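You operate a simulated robot arm through the tools that you are given. There is no shell and no other tool.

Carry out the task below with a simulated robot arm. There is one attempt and no reset: what you move stays moved.

Task
Rewind the blue ribbon on the turntable, peg the reel and clip it.

The check looks at the end state, three seconds after you hand in, the way a careful person would. Anything else that was tipped, shoved, dropped, spilled or broken makes it a failure.

Robot
A 7-joint arm with a two-finger parallel gripper, fixed in place. Base frame: the origin is at the foot of the arm, x ahead of it, y to its left, z up; the work surface is at about z = 812. Lengths are in mm, angles in rad, forces in N, time in s.
Its first joint turns from -2.601 to 2.601 rad. Payload 3.5 kg.
Tool frame: the origin (TCP) lies between the finger pads and is the grasp point; the fingertips stand 23 mm ahead of it; z points along the fingers, y is the line along which they close. The gripper opens to 94 mm. The fingers are 38 mm wide and 10 mm thick; the gripper's body (54 by 96 mm) begins 39 mm behind the TCP.
Orientation is that of the tool frame in the base frame, as [roll, pitch, yaw] about the fixed x, y, z axes, in that order (R = Rz(yaw) Ry(pitch) Rx(roll)). With the fingers straight down and closing along the base's y, the tool's x points along the base's -x, its y along +y and its z along -z.

Tools
- The arm moves only by the tool nudge_tool. Its argument "series" is a list of rows, each a list of 7 numbers: the turn, a rotation vector about the base's x, y, z in units of 6 degrees (1.0 is 6 degrees), then the shift along the base's x, y, z in units of 40 mm (1.0 is 40 mm), then the finger opening in mm, from 0 to 94. In form: [[wx, wy, wz, tx, ty, tz, jaw], ...]. A call has 1 to 20 rows; each row shifts and turns the commanded pose from where the row before left it. A call with a number of a shift or a turn outside -1 to 1 is refused whole. A row lasts 0.2 s, in which the tool goes at most 50 mm and 0.15 rad; a call with a longer step from one row to the next is refused whole, and so is a gripper value outside its range. Where a pose cannot be reached the arm comes as near as it can. A force on the tool above 40 N (or 10 N above the force at the start of the call, whichever is more), or a blocked arm, ends the call early, and 0.2 s more pass. Each finger travels about 153 mm/s and halts on what it meets, pressing with about 44 N; the grip force reading is that of the motor and also rises with nothing between the fingers. The clock runs only during rows and for 0.2 s after the last one: add rows that do not move to give the fingers time. It gives the time, the measured TCP pose, the force on the tool (base axes), the opening and the grip force at its end, in the units of the frame above (readings bear some noise), with the torque about the TCP (base axes, N m) and any sound that the robot's microphone picked up.
- Cameras (640 x 400 px; columns grow to the right, rows downward): "scene" is fixed at [220.1, 499.1, 1538.2]; the picture's right is [0.56, -0.83, 0.00], its down [-0.74, -0.50, -0.46] and it looks along [0.38, 0.26, -0.89] (base axes); focal length 319 px, centre (320, 200). "wrist" rides on the gripper at [86, 16, -75] in the tool frame; the picture's right is [-0.18, 0.98, 0.00], its down [-0.58, -0.11, -0.81] and it looks along [-0.79, -0.15, 0.59] (tool axes); focal length 243 px, centre (320, 200).
- capture(camera): a new picture of that camera. The clock stands still meanwhile.
- point_at(camera, pixels): there is no depth. For up to 12 entries [column, row, z] of the newest picture of that camera ("zoom" is the newest enlarged one), the place [x, y] in the base frame at which the ray of that pixel passes the height z, good to about 2 mm. The clock stands still meanwhile.
- inspect(camera, box): a new picture of the part [left, top, right, bottom] of that camera's present view, enlarged. The clock stands still meanwhile.
- finish_job(): hands the job in; it is judged then, once.

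Leave the gripper open and the arm clear of the work at the hand-in unless told otherwise.

The tools are called as a command line: name --pt "numbers of a row" for each row, then --argument value for the rest, lists and objects as JSON in quotes. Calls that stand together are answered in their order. nudge_tool: Moves the arm, as the interface text tells. Its arguments: {"type":"object","properties":{"series":{"type":"array"}},"required":["series"]} The other tools are called the same way: capture (camera) takes a picture; point_at (camera, pixels) gives the place at which the rays of pixels pass given heights; inspect (camera, box) takes an enlarged picture of a part of a camera's view; finish_job () hands the job in.

At the start:

```text
time_s: 0.0
tool_pos: [479.0, 632.0, 1058.5]
ee_rot: [3.141, 0.0, 3.141]
wrist_force: [0.1, 0.3, 0.0]
wrist_torque: [0.01, -0.01, 0.01]
finger_gap: 94.0
grip_force: 0.1
```

scene: 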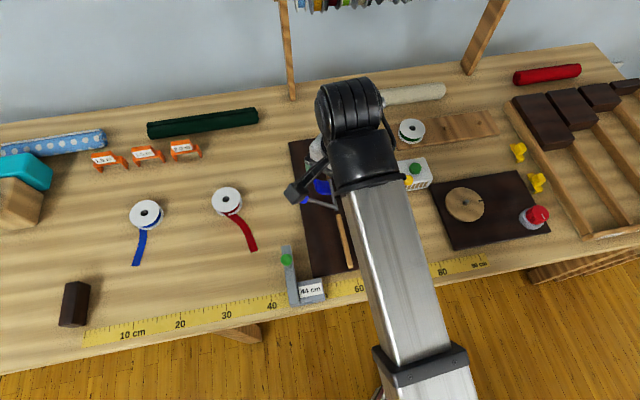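
wrist: 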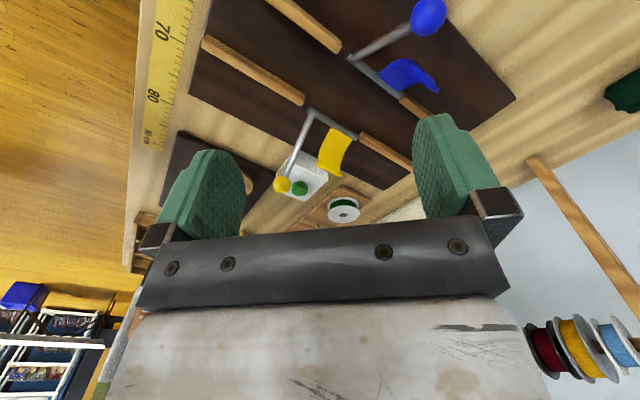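

I see two reels with loose ribbon tails, blue at about (146,214) and red at (227,201). There are labelled orange clips near (110,160), a round wooden disc on a dark board at (465,205), and a red knob at (535,216). I'll take enlarged views first.

inspect --camera "scene" --box '[60, 130, 260, 280]'

inspect --camera "scene" --box '[400, 100, 560, 260]'

inspect --camera "scene" --box '[270, 60, 450, 310]'

inspect --camera "scene" --box '[260, 0, 640, 120]'

```text
2.67 times, centred on (160, 205) of scene
```

zoom: 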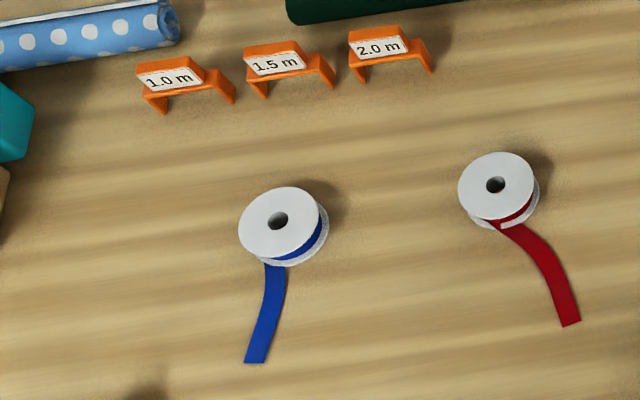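

```text
2.50 times, centred on (480, 180) of scene
```

zoom: 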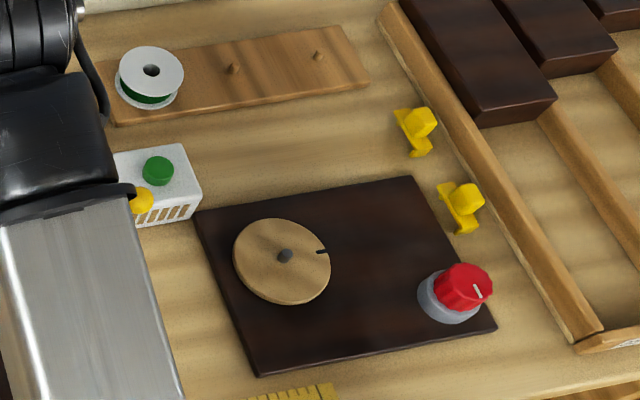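

```text
1.60 times, centred on (360, 185) of scene
```

zoom: 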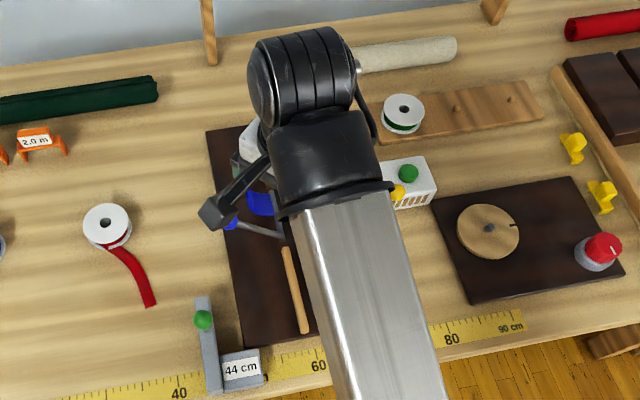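

```text
1.68 times, centred on (450, 60) of scene
```

zoom: 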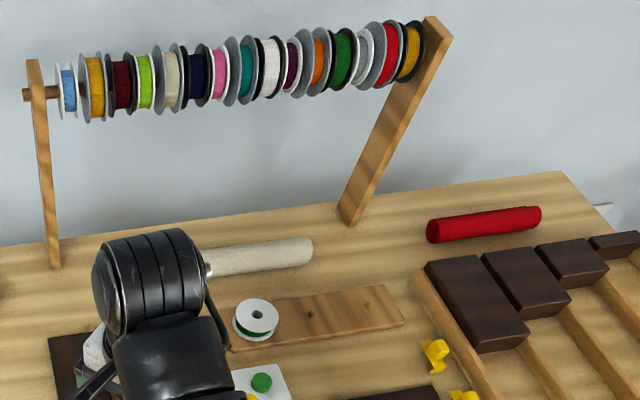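

Next I'll get base-frame positions of the main items from the scene picture: the reels, turntable, knob, pegs and clips.

capture --camera "scene"

point_at --camera "scene" --pixels '[[147, 213, 840], [136, 264, 812], [227, 200, 840], [470, 204, 830], [537, 214, 860], [458, 127, 830], [479, 123, 830], [411, 128, 850], [519, 152, 825], [538, 182, 825], [412, 168, 850], [110, 160, 825]]'

```text
taken
```

scene: 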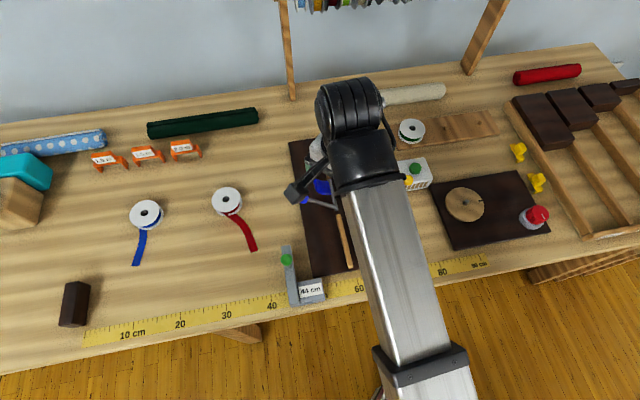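

```text
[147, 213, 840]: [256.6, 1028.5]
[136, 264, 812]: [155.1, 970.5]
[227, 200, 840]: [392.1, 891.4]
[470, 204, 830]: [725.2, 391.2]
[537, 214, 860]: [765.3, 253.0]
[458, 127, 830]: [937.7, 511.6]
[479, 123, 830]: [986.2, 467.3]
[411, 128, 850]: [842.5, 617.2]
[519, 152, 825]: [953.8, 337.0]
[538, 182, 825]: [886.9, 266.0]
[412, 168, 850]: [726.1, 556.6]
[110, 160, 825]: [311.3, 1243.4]
```

The pictures show a spindle turntable with a red knob, a peg board with one green reel and two free pegs, and two yellow clips. The blue reel, near (257,1028), is far out. The arm hides the middle of the bench, so I'll move it left at the same height to clear the view.

nudge_tool --pt "0 0 1 -0.8 0.7 0 94" --pt "0 0 1 -0.8 0.7 0 94" --pt "0 0 1 -0.8 0.7 0 94" --pt "0 0 1 -0.8 0.7 0 94" --pt "0 0 1 -0.8 0.7 0 94" --pt "0 0 1 -0.8 0.7 0 94" --pt "0 0 1 -0.8 0.5 0 94" --pt "0 0 1 -0.8 0.5 0 94" --pt "0 0 1 -0.8 0.5 0 94" --pt "0 0 1 0 0 0 94"

capture --camera "scene"

capture --camera "wrist"

```text
time_s: 2.2
tool_pos: [191.0, 858.4, 1059.6]
ee_rot: [-3.141, 0.0, -2.092]
wrist_force: [0.0, 0.2, -0.2]
wrist_torque: [-0.03, -0.02, -0.01]
finger_gap: 94.2
grip_force: 0.0
```

```text
taken
```

scene: 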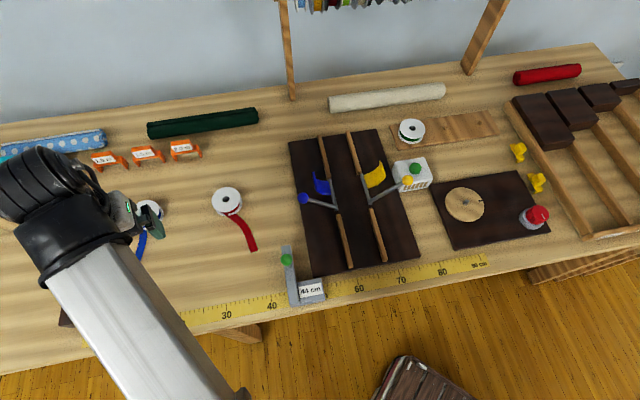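

```text
taken
```

wrist: 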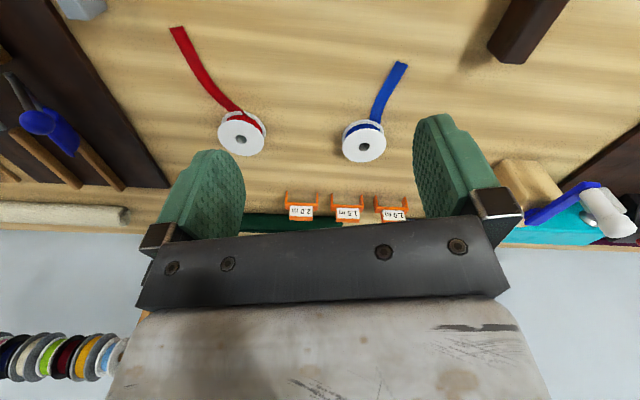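

The view is clear now. The middle board is a frame with a blue and a yellow flap. The wrist view shows both reels, with blue at (364,142). I'll enlarge the turntable area, the pegs, and the blue reel, then locate the reel precisely.

inspect --camera "scene" --box '[424, 160, 560, 250]'

inspect --camera "scene" --box '[384, 96, 504, 196]'

inspect --camera "wrist" --box '[320, 40, 440, 180]'

point_at --camera "wrist" --pixels '[[363, 142, 840], [363, 142, 850], [363, 150, 812], [398, 66, 812], [377, 118, 812], [241, 138, 840]]'

point_at --camera "scene" --pixels '[[465, 204, 812], [465, 204, 830], [413, 168, 860], [407, 181, 850], [411, 129, 850]]'

```text
4.44 times, centred on (492, 205) of scene
```

zoom: 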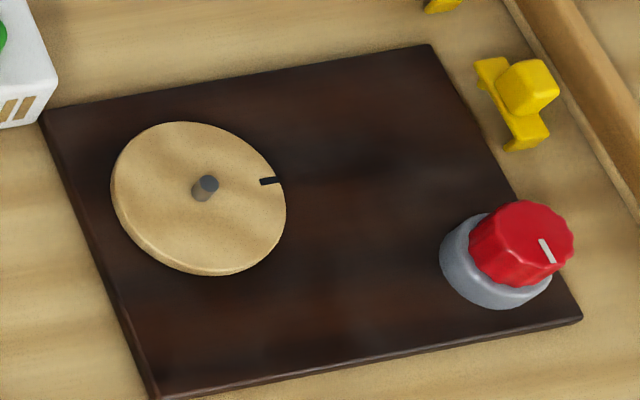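

```text
4.00 times, centred on (444, 146) of scene
```

zoom: 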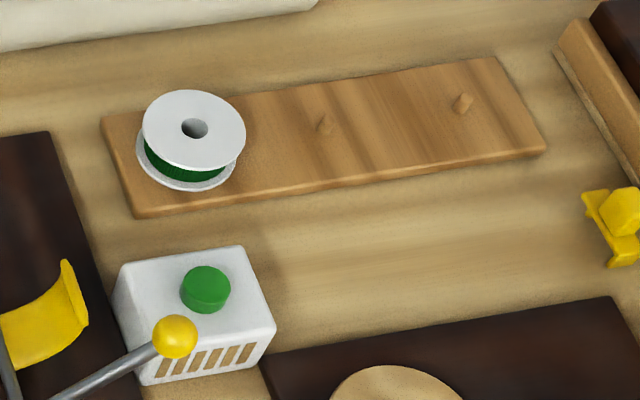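

```text
2.86 times, centred on (380, 110) of wrist
```

zoom: 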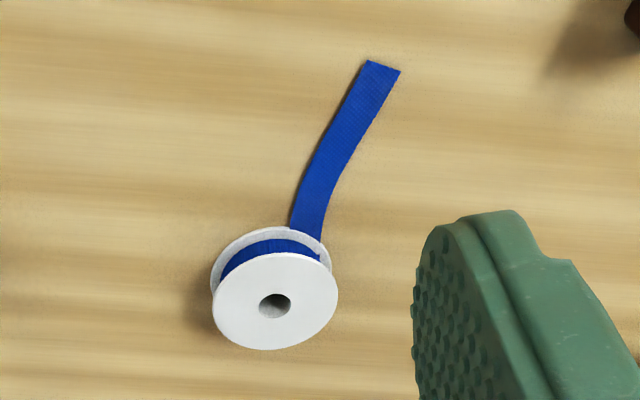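

```text
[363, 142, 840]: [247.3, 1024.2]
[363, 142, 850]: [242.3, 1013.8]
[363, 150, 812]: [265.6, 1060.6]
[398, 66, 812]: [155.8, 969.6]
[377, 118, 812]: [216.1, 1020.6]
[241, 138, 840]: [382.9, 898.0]
```

```text
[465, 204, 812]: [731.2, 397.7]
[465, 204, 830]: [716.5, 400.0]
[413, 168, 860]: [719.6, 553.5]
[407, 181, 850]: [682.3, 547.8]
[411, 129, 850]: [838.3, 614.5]
```

I'll redo this with refined hole-centre pixels from the zooms: scene (144.5,212.5) and wrist (364.3,146.7), each at several heights. The same goes for the turntable spindle and the green reel.

point_at --camera "wrist" --pixels '[[364.3, 146.7, 830], [364.3, 146.7, 840], [364.3, 146.7, 850]]'

point_at --camera "scene" --pixels '[[144.5, 212.5, 830], [144.5, 212.5, 840], [144.5, 212.5, 850], [466, 201.5, 840], [464.5, 203, 825], [479.8, 120.8, 840], [445, 126, 840], [412.7, 128, 850], [478.7, 123.5, 824], [444.5, 128.5, 824]]'

```text
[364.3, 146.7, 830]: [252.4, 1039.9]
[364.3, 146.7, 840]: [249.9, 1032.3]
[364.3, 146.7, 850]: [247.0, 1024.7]
```

```text
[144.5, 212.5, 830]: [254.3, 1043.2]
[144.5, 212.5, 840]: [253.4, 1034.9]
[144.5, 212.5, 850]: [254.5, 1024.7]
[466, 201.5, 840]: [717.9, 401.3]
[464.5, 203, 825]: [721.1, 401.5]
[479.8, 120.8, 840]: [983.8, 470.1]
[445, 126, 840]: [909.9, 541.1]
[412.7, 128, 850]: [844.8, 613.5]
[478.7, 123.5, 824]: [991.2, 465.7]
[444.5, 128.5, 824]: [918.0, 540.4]
```

The blue reel stands at about (252,1035), radius about 1065, and the free pegs are at a similar radius, so the tool will need some tilt there. Before touching anything I want close views of the clip candidates: the yellow pieces, and the orange labelled pieces in the wrist view.

inspect --camera "wrist" --box '[270, 170, 430, 250]'

inspect --camera "scene" --box '[500, 130, 564, 200]'

inspect --camera "scene" --box '[80, 130, 220, 180]'

inspect --camera "scene" --box '[280, 110, 440, 310]'

```text
4.00 times, centred on (350, 210) of wrist
```

zoom: 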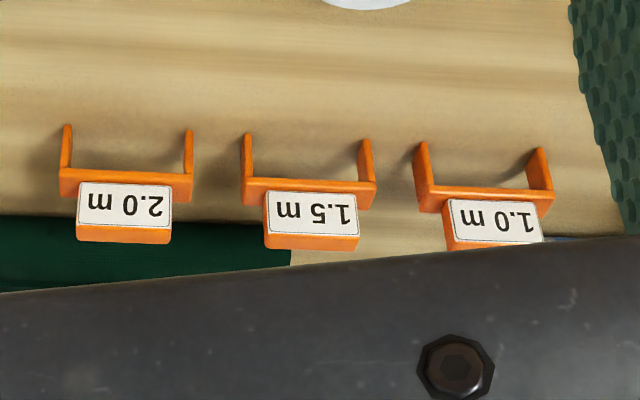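

```text
5.71 times, centred on (532, 165) of scene
```

zoom: 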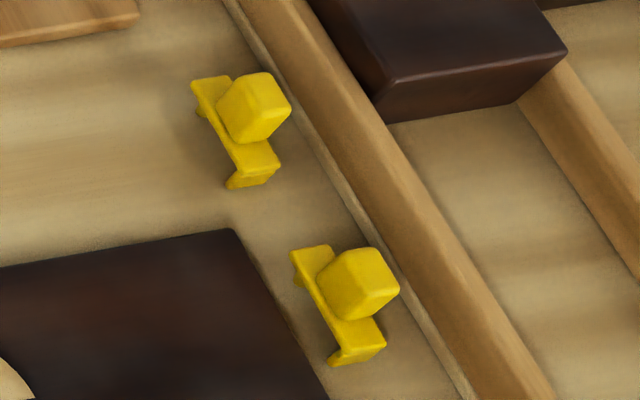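

```text
4.57 times, centred on (150, 155) of scene
```

zoom: 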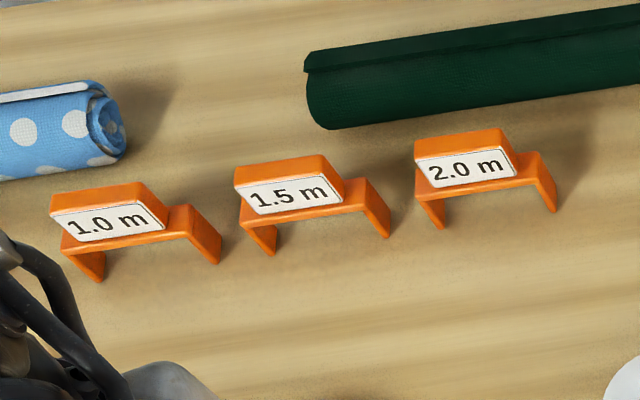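

```text
2.00 times, centred on (360, 210) of scene
```

zoom: 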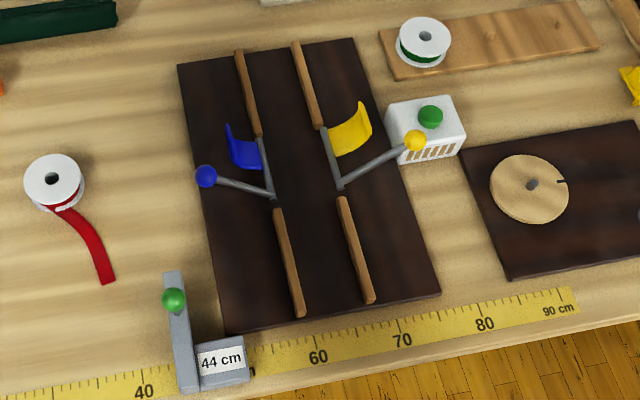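

The orange brackets at radius about 1280 are out of reach. The yellow U-shaped pieces beside the turntable can be reached, so they look like the clips. I'll move toward the blue reel, turning the tool to face outward and tilting it about 30°, staying high (z about 1000), to look closer and test reach.

nudge_tool --pt "0 0 0.9 0.3 0.7 0 94" --pt "0 0 0.9 0.3 0.7 0 94" --pt "0 0 0.9 0.3 0.6 0 94" --pt "0.971 -0.237 0 0 0.3 -0.3 94" --pt "0.971 -0.237 0 0 0.3 -0.3 94" --pt "0.971 -0.237 0 0 0.2 -0.3 94" --pt "0.971 -0.237 0 0 0 -0.3 94" --pt "0.971 -0.237 0 0 0 -0.3 94" --pt "0 0 0 0 0 0 94"

capture --camera "wrist"

capture --camera "scene"

```text
time_s: 4.2
tool_pos: [227.0, 971.5, 1000.1]
ee_rot: [-3.142, 0.526, -1.812]
wrist_force: [0.2, 0.3, -0.9]
wrist_torque: [0.01, 0.0, 0.02]
finger_gap: 94.1
grip_force: 0.1
```

```text
taken
```

wrist: 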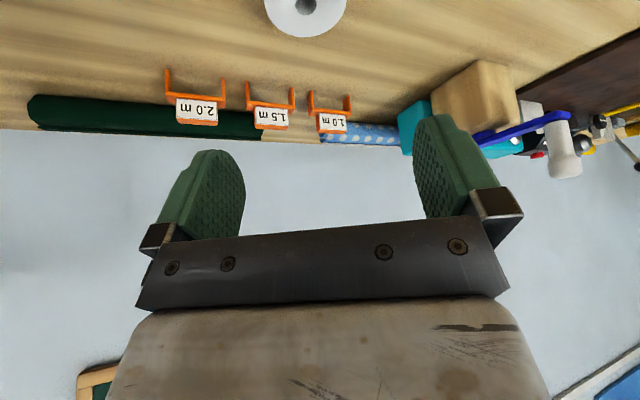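

```text
taken
```

scene: 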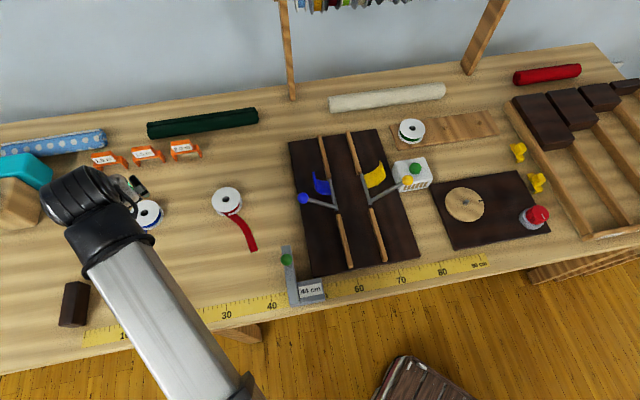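

The tilted pose was reached, but the tilt takes the reel almost out of the wrist view (305,10). I'll go back to vertical and lower, a little short of the reel, to measure it and see which way the tail leaves it.

nudge_tool --pt "-0.971 0.237 0 0 -0.3 0 94" --pt "-0.971 0.237 0 0 -0.3 -0.2 94" --pt "-0.971 0.237 0 0 -0.3 -0.3 94" --pt "-0.971 0.237 0 0 -0.3 -0.5 94" --pt "-0.971 0.237 0 0 -0.3 -0.6 94" --pt "0 0 0 0 0 -0.6 94" --pt "0 0 0 0 0 0 94"

capture --camera "wrist"

inspect --camera "wrist" --box '[200, 0, 460, 160]'

```text
time_s: 5.8
tool_pos: [225.8, 912.1, 910.5]
ee_rot: [3.141, -0.001, -1.813]
wrist_force: [-0.1, 0.2, -0.2]
wrist_torque: [0.02, 0.01, 0.0]
finger_gap: 94.0
grip_force: 0.3
```

```text
taken
```

wrist: 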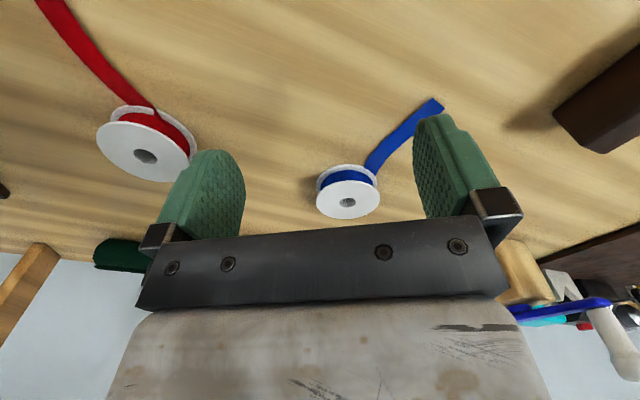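

```text
2.46 times, centred on (330, 80) of wrist
```

zoom: 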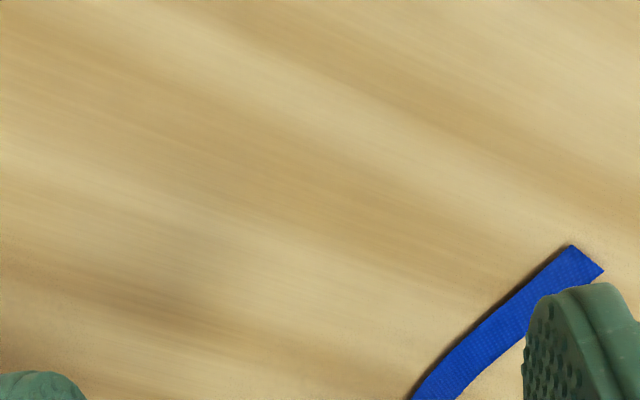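

The reel is now at (348,192) between the fingers in the image. I'll enlarge it.

inspect --camera "wrist" --box '[290, 90, 460, 230]'

inspect --camera "wrist" --box '[30, 0, 240, 200]'

```text
2.86 times, centred on (375, 160) of wrist
```

zoom: 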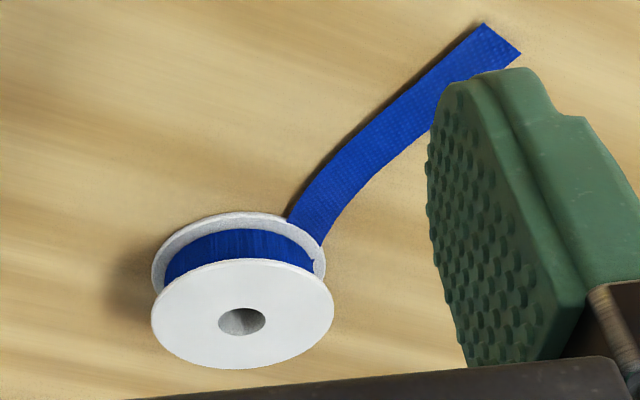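

```text
2.00 times, centred on (135, 100) of wrist
```

zoom: 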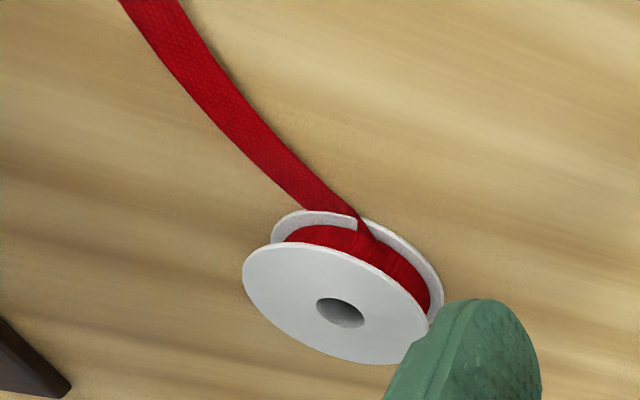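

Looked at from above, the blue tail leaves the right side of the pack and heads back toward the base. Winding should therefore be clockwise seen from above, and I'll check that by eye when I turn it. Next I'll measure the reel's diameter and height with a new zoom.

inspect --camera "wrist" --box '[300, 150, 400, 230]'

```text
5.00 times, centred on (350, 190) of wrist
```

zoom: 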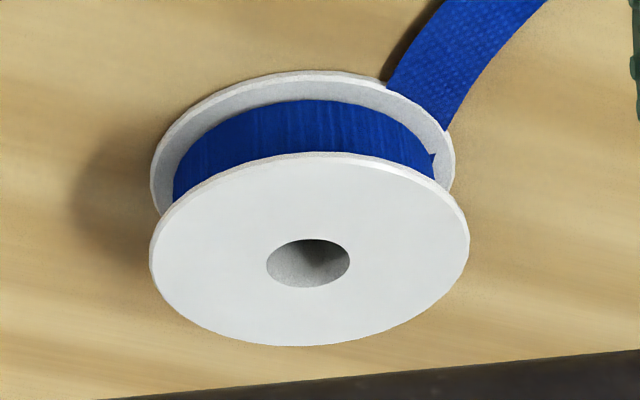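

I'll read off the rim and hole points of the blue reel in this zoom at candidate heights.

point_at --camera "zoom" --pixels '[[308, 263, 835], [308, 263, 840], [308, 263, 845], [150, 258, 840], [469, 240, 840], [310, 346, 840], [308, 152, 840], [300, 71, 814], [267, 263, 840], [350, 263, 840], [150, 180, 816], [455, 160, 816]]'

inspect --camera "scene" --box '[120, 190, 180, 230]'

```text
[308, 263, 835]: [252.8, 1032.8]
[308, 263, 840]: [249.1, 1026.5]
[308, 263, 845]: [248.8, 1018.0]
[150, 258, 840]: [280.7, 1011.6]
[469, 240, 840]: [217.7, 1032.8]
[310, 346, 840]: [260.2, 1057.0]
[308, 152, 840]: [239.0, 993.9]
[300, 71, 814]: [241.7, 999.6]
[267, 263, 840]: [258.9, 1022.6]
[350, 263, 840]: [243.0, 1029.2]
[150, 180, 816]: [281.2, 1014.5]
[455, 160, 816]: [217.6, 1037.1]
```

```text
10.00 times, centred on (150, 210) of scene
```

zoom: 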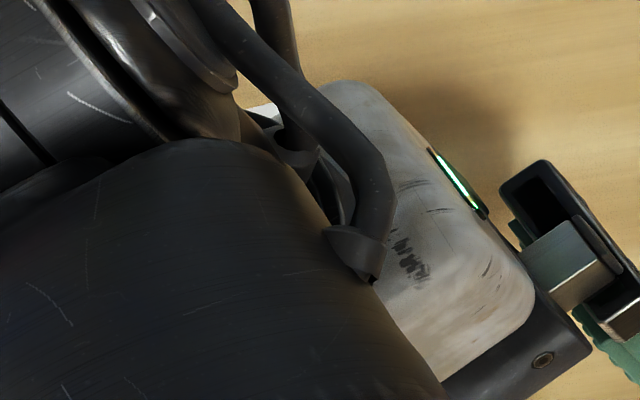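

The measurements: reel diameter about 66, height about 24 (top z about 836), centre about (252,1032), hole about 17. I'll yaw the tool about 12° so the left finger clears the tail, tilt it 30° outward about the closing axis so the reel stays flat, and hover above the reel at z about 905.

nudge_tool --pt "0 0 -0.7 0.073 0.358 0 94" --pt "0 0 -0.7 0.073 0.358 0 94" --pt "0 0 -0.7 0.073 0.358 0 94" --pt "0.897 -0.443 0 0.073 0.358 0 94" --pt "0.897 -0.443 0 0.073 0.358 0 94" --pt "0.897 -0.443 0 0.073 0.358 0 94" --pt "0.897 -0.443 0 0.073 0.358 0 94" --pt "0.897 -0.443 0 0.073 0.358 -0.1 94" --pt "0 0 0 0 0 0 94"

capture --camera "wrist"

capture --camera "scene"

```text
time_s: 7.8
tool_pos: [249.8, 1025.9, 907.8]
ee_rot: [3.141, 0.525, -2.032]
wrist_force: [0.6, 0.4, 0.4]
wrist_torque: [0.04, 0.0, 0.02]
finger_gap: 93.9
grip_force: 0.0
```

```text
taken
```

wrist: 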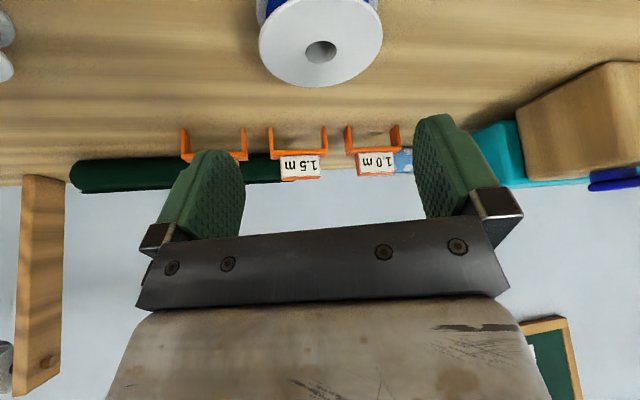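

```text
taken
```

scene: 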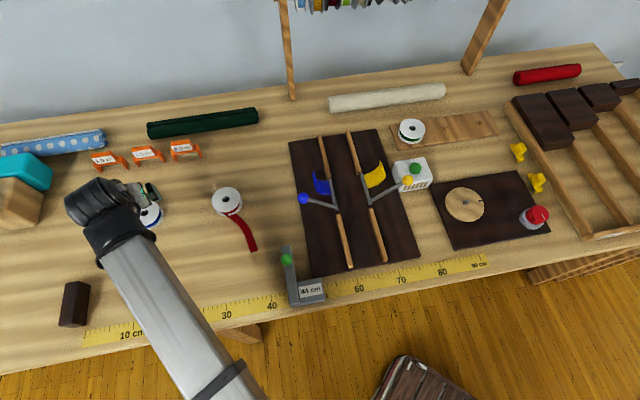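

The pose was reached with the 30° tilt. I'll check the reel's centre again from this view: the hole is at (321,51).

point_at --camera "wrist" --pixels '[[321, 51, 832], [321, 51, 836], [321, 51, 840], [260, 45, 836], [382, 42, 836], [316, 87, 836]]'

```text
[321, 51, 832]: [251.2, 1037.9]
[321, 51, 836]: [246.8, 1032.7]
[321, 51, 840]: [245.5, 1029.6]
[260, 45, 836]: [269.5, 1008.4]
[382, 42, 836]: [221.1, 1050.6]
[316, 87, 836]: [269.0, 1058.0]
```

The edges put the centre near (250,1031), which is well within the jaw. I'll go straight down to TCP z about 846, where the tips stay about 4 mm above the table, and watch the force.

nudge_tool --pt "0 0 0 0 0 -0.5 94" --pt "0 0 0 0 0 -0.5 94" --pt "0 0 0 0 0 -0.35 94" --pt "0 0 0 0 0 -0.2 94" --pt "0 0 0 0 0 0 94"

capture --camera "wrist"

inspect --camera "scene" --box '[60, 160, 220, 280]'

```text
time_s: 9.0
tool_pos: [250.5, 1026.2, 845.3]
ee_rot: [3.141, 0.524, -2.031]
wrist_force: [0.1, 0.5, -0.6]
wrist_torque: [0.04, 0.0, 0.01]
finger_gap: 94.2
grip_force: 0.1
```

```text
taken
```

wrist: 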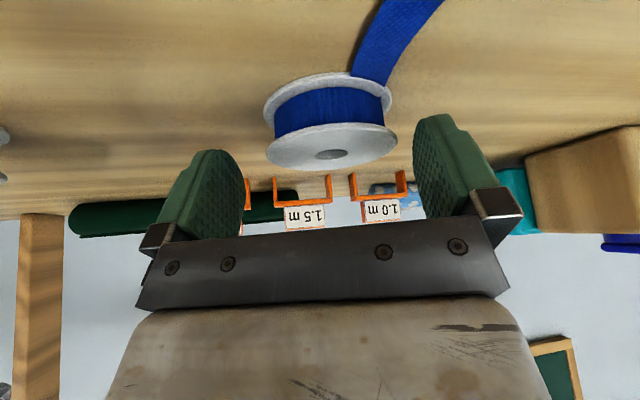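

```text
3.33 times, centred on (140, 220) of scene
```

zoom: 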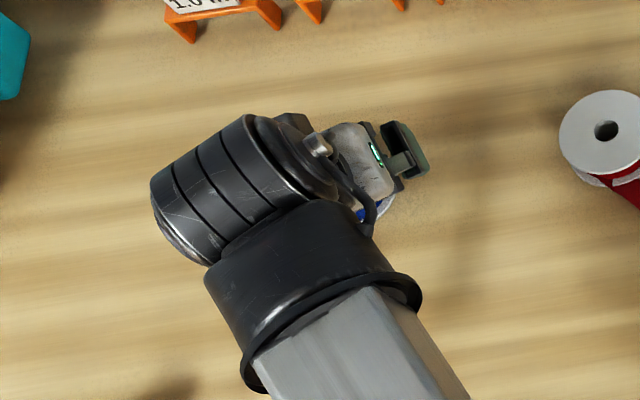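

The reel sits between the fingers, at image column 330 against a jaw middle of about 326, and the tail is clear of the right finger. I'll close on it.

nudge_tool --pt "0 0 0 0 0 0 80" --pt "0 0 0 0 0 0 70" --pt "0 0 0 0 0 0 60" --pt "0 0 0 0 0 0 50" --pt "0 0 0 0 0 0 50"

capture --camera "wrist"

```text
time_s: 10.2
tool_pos: [248.9, 1025.8, 846.5]
ee_rot: [-3.139, 0.526, -2.031]
wrist_force: [-1.5, 0.5, 5.0]
wrist_torque: [-0.01, -0.13, 0.05]
finger_gap: 65.7
grip_force: 43.7
```

```text
taken
```

wrist: 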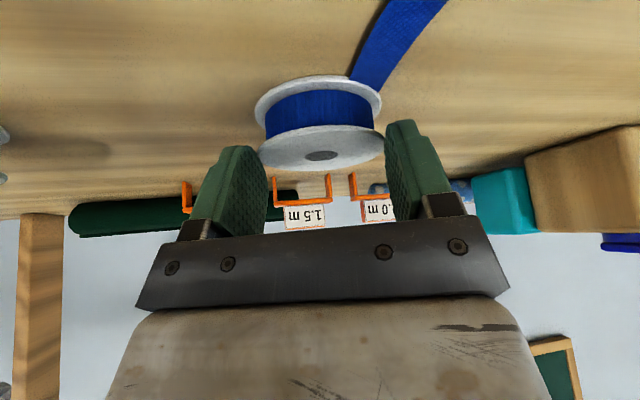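

It's gripped at 65.7 mm with 44 N. I'll lift slowly and check that the reel comes along level.

nudge_tool --pt "0 0 0 0 0 0.2 50" --pt "0 0 0 0 0 0.4 50" --pt "0 0 0 0 0 0.6 50" --pt "0 0 0 0 0 0.6 50" --pt "0 0 0 0 0 0.6 50" --pt "0 0 0 0 0 0 50"

capture --camera "wrist"

capture --camera "scene"

```text
time_s: 11.6
tool_pos: [248.2, 1026.6, 941.3]
ee_rot: [-3.141, 0.522, -2.03]
wrist_force: [0.4, 1.1, -0.9]
wrist_torque: [-0.04, -0.01, 0.04]
finger_gap: 64.9
grip_force: 44.0
```

```text
taken
```

wrist: 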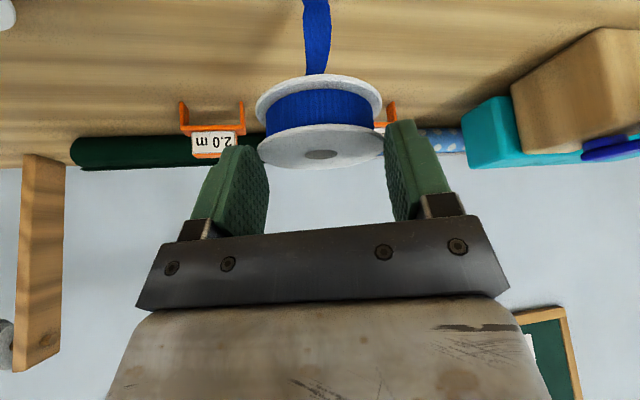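

```text
taken
```

scene: 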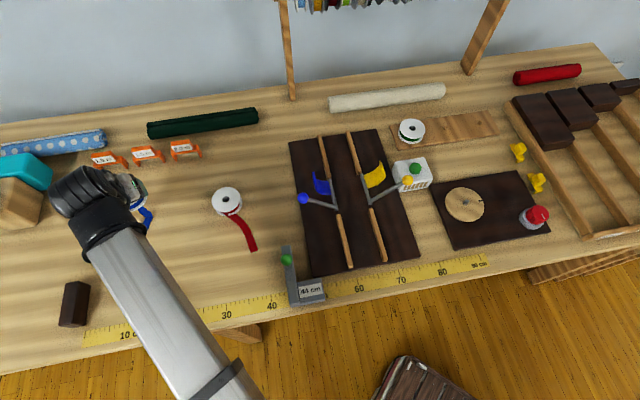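

The reel is held and level, with the tail hanging free. I'll get its hole centre relative to the TCP in this view: pixel (320,154), top at about z 931.

inspect --camera "wrist" --box '[240, 50, 400, 190]'

point_at --camera "wrist" --pixels '[[320, 154, 928], [320, 154, 931], [320, 154, 934], [259, 152, 931], [384, 143, 931], [325, 168, 931], [318, 126, 931]]'

```text
2.86 times, centred on (320, 120) of wrist
```

zoom: 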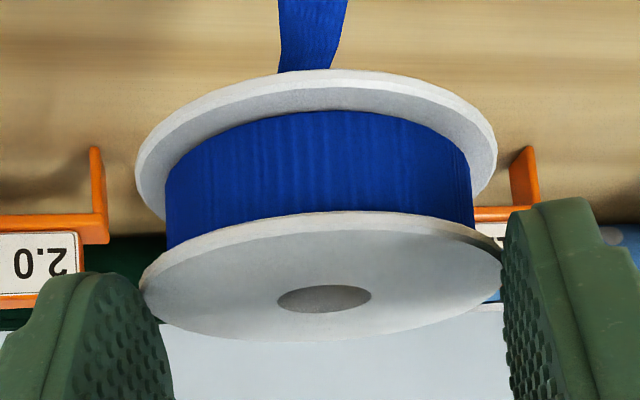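

```text
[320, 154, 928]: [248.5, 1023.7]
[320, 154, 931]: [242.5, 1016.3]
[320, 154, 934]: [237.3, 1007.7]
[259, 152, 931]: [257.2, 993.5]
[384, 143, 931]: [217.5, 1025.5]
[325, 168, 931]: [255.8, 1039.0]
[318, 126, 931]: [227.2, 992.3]
```

The hole rays from three earlier views cross at about z 832, so the reel is about 20 mm tall and its centre sits a few millimetres outward of the TCP. I'll refine this over the turntable with the scene camera. Next I'll raise to about z 1030 and carry it there, keeping the yaw so the scene camera can see past the gripper.

nudge_tool --pt "0 0 0 0.3 -0.3 0.7 50" --pt "0 0 0 0.5 -0.6 0.6 50" --pt "0 0 0 0.66 -0.86 0.35 50" --pt "0 0 0 0.66 -0.86 0.35 50" --pt "0 0 0 0.66 -0.86 0.25 50" --pt "0 0 0 0.66 -0.86 0 50" --pt "0 0 0 0.66 -0.86 0 50" --pt "0 0 0 0.66 -0.86 0 50" --pt "0 0 0 0.66 -0.86 0 50" --pt "0 0 0 0.66 -0.86 0 50" --pt "0 0 0 0.66 -0.86 0 50" --pt "0 0 0 0.66 -0.86 0 50" --pt "0 0 0 0.66 -0.86 0 50" --pt "0 0 0 0.66 -0.86 0 50" --pt "0 0 0 0.66 -0.86 0 50" --pt "0 0 0 0.66 -0.86 0 50" --pt "0 0 0 0.66 -0.86 0 50" --pt "0 0 0 0.6 -0.86 0 50" --pt "0 0 0 0.4 -0.8 0 50" --pt "0 0 0 0 0 0 50"

capture --camera "wrist"

capture --camera "scene"

```text
time_s: 15.8
tool_pos: [717.7, 406.2, 1031.0]
ee_rot: [3.141, 0.524, -2.033]
wrist_force: [0.2, -0.1, -0.3]
wrist_torque: [-0.04, 0.03, -0.02]
finger_gap: 50.3
grip_force: 0.1
```

```text
taken
```

wrist: 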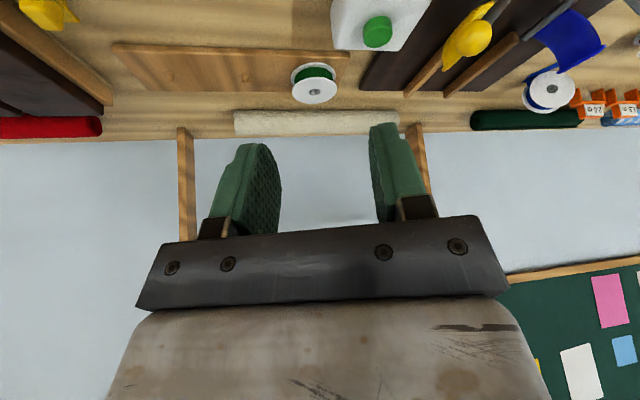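

```text
taken
```

scene: 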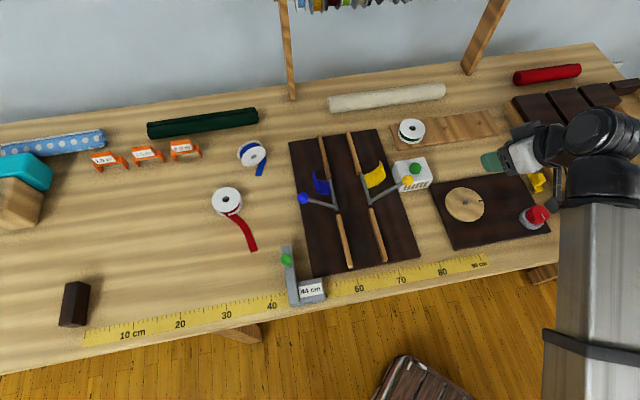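

The reel slipped out on the way; the gap now reads 50. It lies near (253,154) in the scene, short of the dark jig board and clear of the other items. I'll inspect how it landed.

inspect --camera "scene" --box '[210, 120, 300, 190]'

inspect --camera "wrist" --box '[500, 40, 640, 140]'

inspect --camera "scene" --box '[80, 100, 280, 220]'

inspect --camera "scene" --box '[430, 100, 600, 240]'

```text
5.71 times, centred on (255, 155) of scene
```

zoom: 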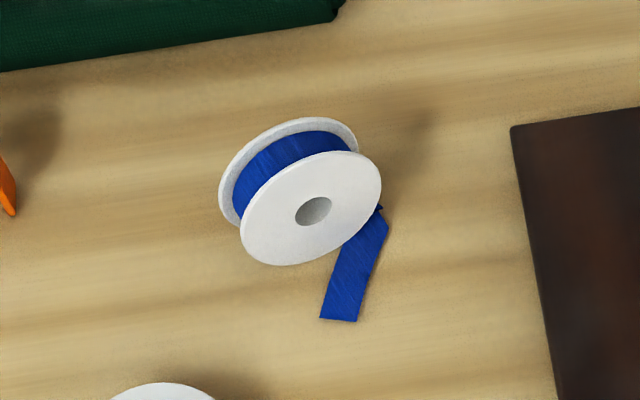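

```text
4.00 times, centred on (570, 90) of wrist
```

zoom: 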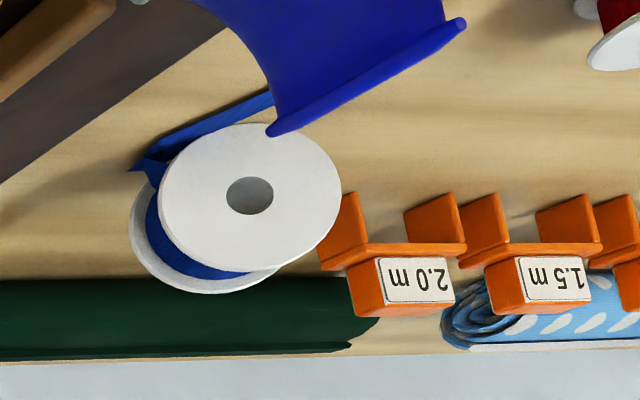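

```text
3.20 times, centred on (180, 160) of scene
```

zoom: 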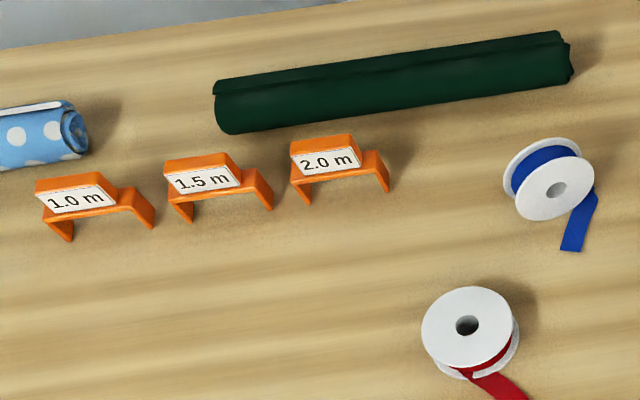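

```text
2.86 times, centred on (515, 170) of scene
```

zoom: 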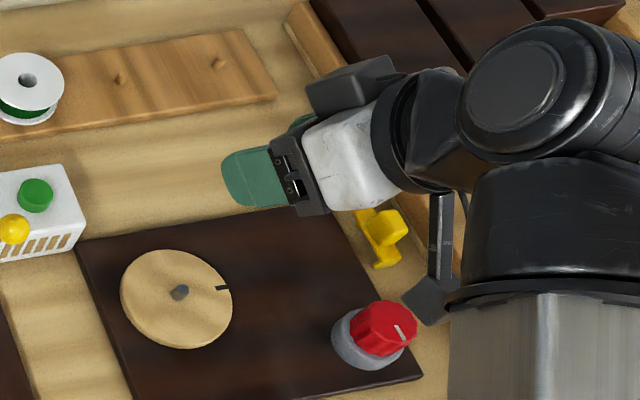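

The reel seems tilted in this frame, with its far side showing, so it may still be moving. I'll let a little time pass with the arm still, then look again.

nudge_tool --pt "0 0 0 0 0 0 94" --pt "0 0 0 0 0 0 94" --pt "0 0 0 0 0 0 94" --pt "0 0 0 0 0 0 94" --pt "0 0 0 0 0 0 94"

inspect --camera "scene" --box '[210, 120, 300, 190]'

inspect --camera "wrist" --box '[500, 40, 640, 140]'

```text
time_s: 17.0
tool_pos: [717.9, 406.4, 1029.7]
ee_rot: [-3.141, 0.524, -2.031]
wrist_force: [0.3, -0.9, 0.5]
wrist_torque: [-0.04, -0.01, 0.01]
finger_gap: 94.0
grip_force: 0.0
```

```text
5.71 times, centred on (255, 155) of scene
```

zoom: 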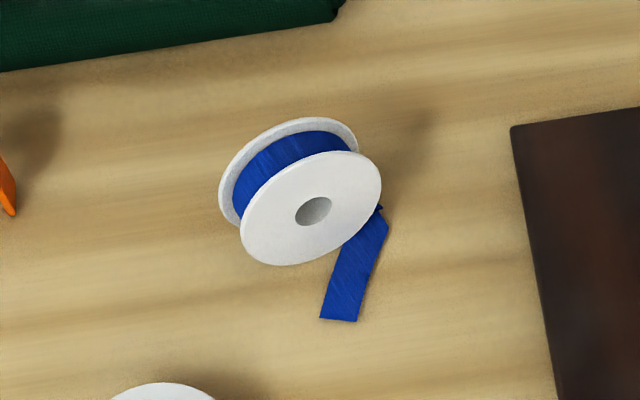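

```text
4.00 times, centred on (570, 90) of wrist
```

zoom: 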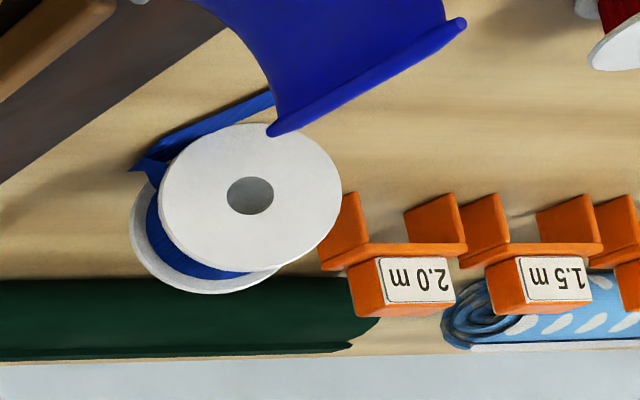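

The reel is at rest but not lying flat; it looks like it is standing on its rims, with one flange facing the base. I'll triangulate points on the front flange from both cameras to find its exact pose.

capture --camera "scene"

capture --camera "wrist"

point_at --camera "scene" --pixels '[[253.6, 156.8, 812], [253.6, 156.8, 832], [253.6, 156.8, 852], [253.6, 156.8, 872], [259, 148, 872], [249, 166.5, 812], [248, 142, 872], [246, 166, 812], [265.5, 151, 845], [241, 162, 845]]'

point_at --camera "wrist" --pixels '[[552.5, 88.8, 812], [552.5, 88.8, 832], [552.5, 88.8, 852], [552.5, 88.8, 872], [550, 70.8, 872], [554, 108, 812]]'

```text
taken
```

scene: 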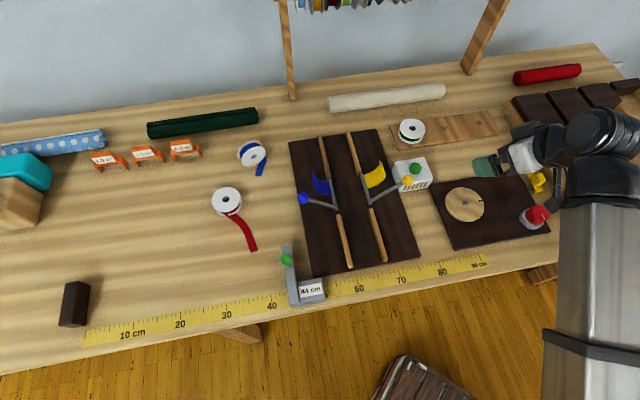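

```text
taken
```

wrist: 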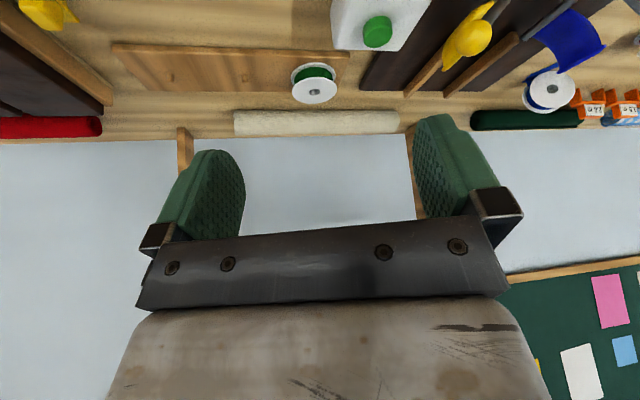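

```text
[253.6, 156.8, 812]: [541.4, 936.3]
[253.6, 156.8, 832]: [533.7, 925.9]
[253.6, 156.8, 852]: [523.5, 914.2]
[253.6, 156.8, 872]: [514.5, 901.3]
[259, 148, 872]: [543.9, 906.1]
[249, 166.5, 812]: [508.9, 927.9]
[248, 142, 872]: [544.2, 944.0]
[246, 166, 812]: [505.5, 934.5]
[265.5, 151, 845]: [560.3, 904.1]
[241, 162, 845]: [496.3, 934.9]
```

```text
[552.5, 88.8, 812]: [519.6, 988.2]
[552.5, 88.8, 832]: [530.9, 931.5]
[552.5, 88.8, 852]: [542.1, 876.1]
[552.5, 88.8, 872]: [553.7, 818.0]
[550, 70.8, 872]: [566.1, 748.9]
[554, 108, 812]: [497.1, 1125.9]
```

The triangulation puts the reel standing on its rims near (535,930), axis pointing radially, with no sign that it hit anything else. I'll bring the arm to a point short of it with the tool vertical, so I can see it properly before planning a firmer regrasp.

nudge_tool --pt "-0.897 0.443 0 -0.57 0.9 0 94" --pt "-0.897 0.443 0 -0.57 0.9 0 94" --pt "-0.897 0.443 0 -0.57 0.9 0 94" --pt "-0.897 0.443 0 -0.57 0.9 0 94" --pt "-0.897 0.443 0 -0.57 0.9 0 94" --pt "0 0 -0.6 -0.57 0.9 0 94" --pt "0 0 0 -0.57 0.9 0 94" --pt "0 0 0 -0.57 0.9 -0.2 94" --pt "0 0 0 -0.57 0.9 -0.4 94" --pt "0 0 0 -0.57 0.9 -0.5 94" --pt "0 0 0 -0.57 0.9 -0.6 94" --pt "0 0 0 0 0 -0.6 94" --pt "0 0 0 0 0 0 94"

capture --camera "wrist"

capture --camera "scene"

```text
time_s: 19.8
tool_pos: [466.7, 803.6, 939.0]
ee_rot: [3.141, 0.0, -2.096]
wrist_force: [-0.7, 0.4, -0.5]
wrist_torque: [-0.01, 0.03, 0.05]
finger_gap: 93.9
grip_force: 0.1
```

```text
taken
```

wrist: 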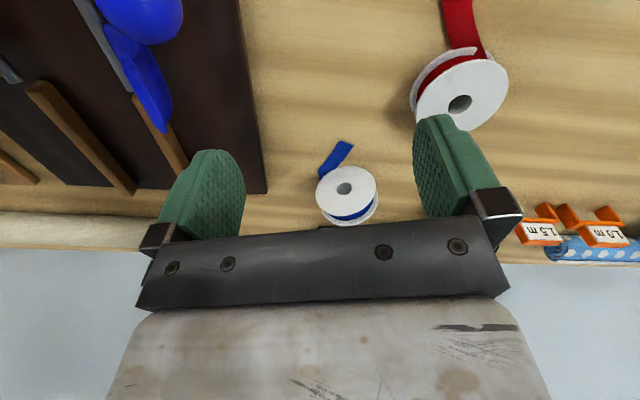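

```text
taken
```

scene: 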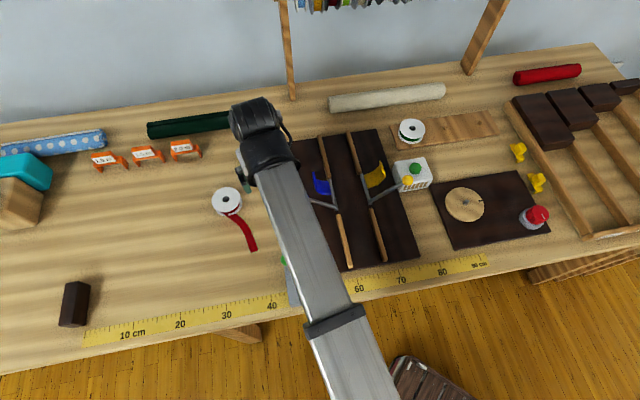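

I'll zoom in on the reel in this wrist view, around (346,192), and read points on it.

inspect --camera "wrist" --box '[300, 130, 400, 230]'

point_at --camera "wrist" --pixels '[[344, 187, 812], [344, 187, 825], [344, 187, 838], [344, 187, 850], [316, 188, 838], [374, 185, 838], [344, 165, 812], [347, 225, 870]]'

```text
4.00 times, centred on (350, 180) of wrist
```

zoom: 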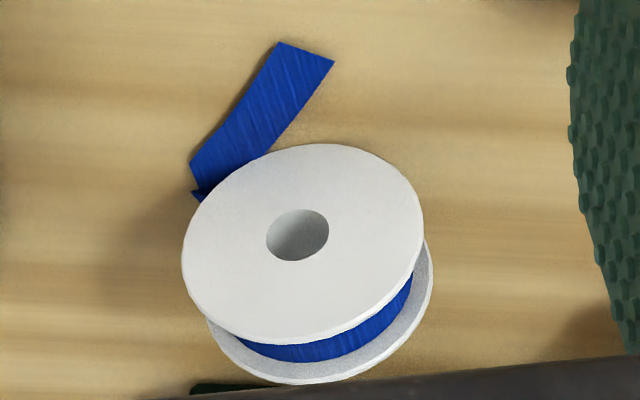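

```text
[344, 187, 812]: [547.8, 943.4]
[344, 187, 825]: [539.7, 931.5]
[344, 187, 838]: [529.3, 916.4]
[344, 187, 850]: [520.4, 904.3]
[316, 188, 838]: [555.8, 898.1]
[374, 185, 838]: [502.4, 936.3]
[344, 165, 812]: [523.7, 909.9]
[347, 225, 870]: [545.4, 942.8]
```

From its size in both views, the reel is standing upright on its rims, centre about (531,925,845), axis pointing at the base. I'll straddle its rim across the diameter with the tool tilted 35°, TCP at the reel's own centre height, for a much firmer hold than before. First I'll hover above it.

nudge_tool --pt "0 0 0.52 0.2 0.3 0 94" --pt "0.864 -0.44 0 0.2 0.4 0 94" --pt "0.864 -0.44 0 0.25 0.45 0 94" --pt "0.864 -0.44 0 0.25 0.45 0 94" --pt "0.864 -0.44 0 0.25 0.45 0 94" --pt "0.864 -0.44 0 0.25 0.45 0 94" --pt "0.864 -0.44 0 0.2 0.5 0 94" --pt "0 0 0 0 0 0 94"

capture --camera "wrist"

inspect --camera "scene" --box '[200, 100, 320, 200]'

```text
time_s: 21.6
tool_pos: [530.5, 923.4, 939.6]
ee_rot: [-3.138, 0.609, -2.038]
wrist_force: [0.9, 0.0, 0.2]
wrist_torque: [0.03, 0.04, 0.0]
finger_gap: 94.0
grip_force: 0.1
```

```text
taken
```

wrist: 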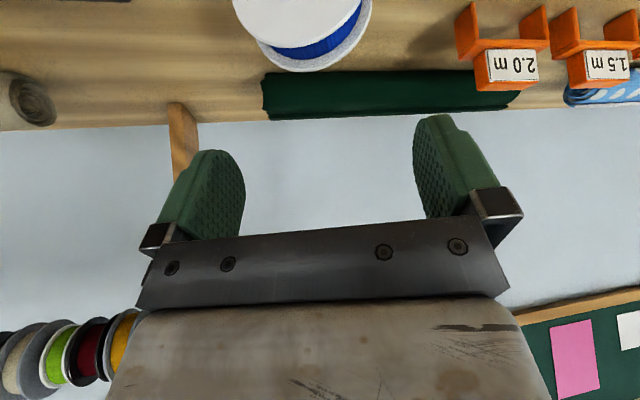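

```text
4.00 times, centred on (260, 150) of scene
```

zoom: 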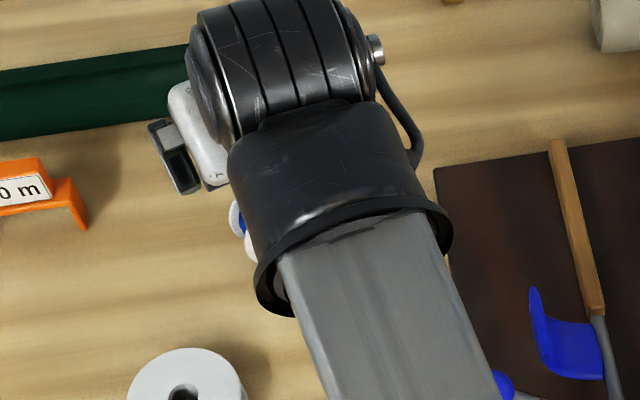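

I'll check the lateral alignment by reading where the top rim points of the back flange (316,72) and front flange (300,58) lie at z about 877.

point_at --camera "wrist" --pixels '[[316, 72, 877], [316, 72, 865], [290, 44, 877], [290, 44, 865], [372, 5, 845], [236, 5, 845]]'

inspect --camera "wrist" --box '[200, 0, 400, 100]'

```text
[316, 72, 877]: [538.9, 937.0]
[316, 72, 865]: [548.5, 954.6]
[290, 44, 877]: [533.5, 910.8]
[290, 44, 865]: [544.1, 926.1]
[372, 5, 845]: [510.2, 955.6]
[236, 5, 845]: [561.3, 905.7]
```

```text
3.20 times, centred on (300, 50) of wrist
```

zoom: 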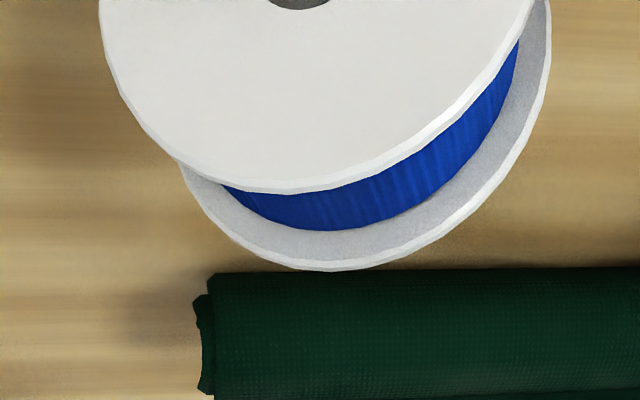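

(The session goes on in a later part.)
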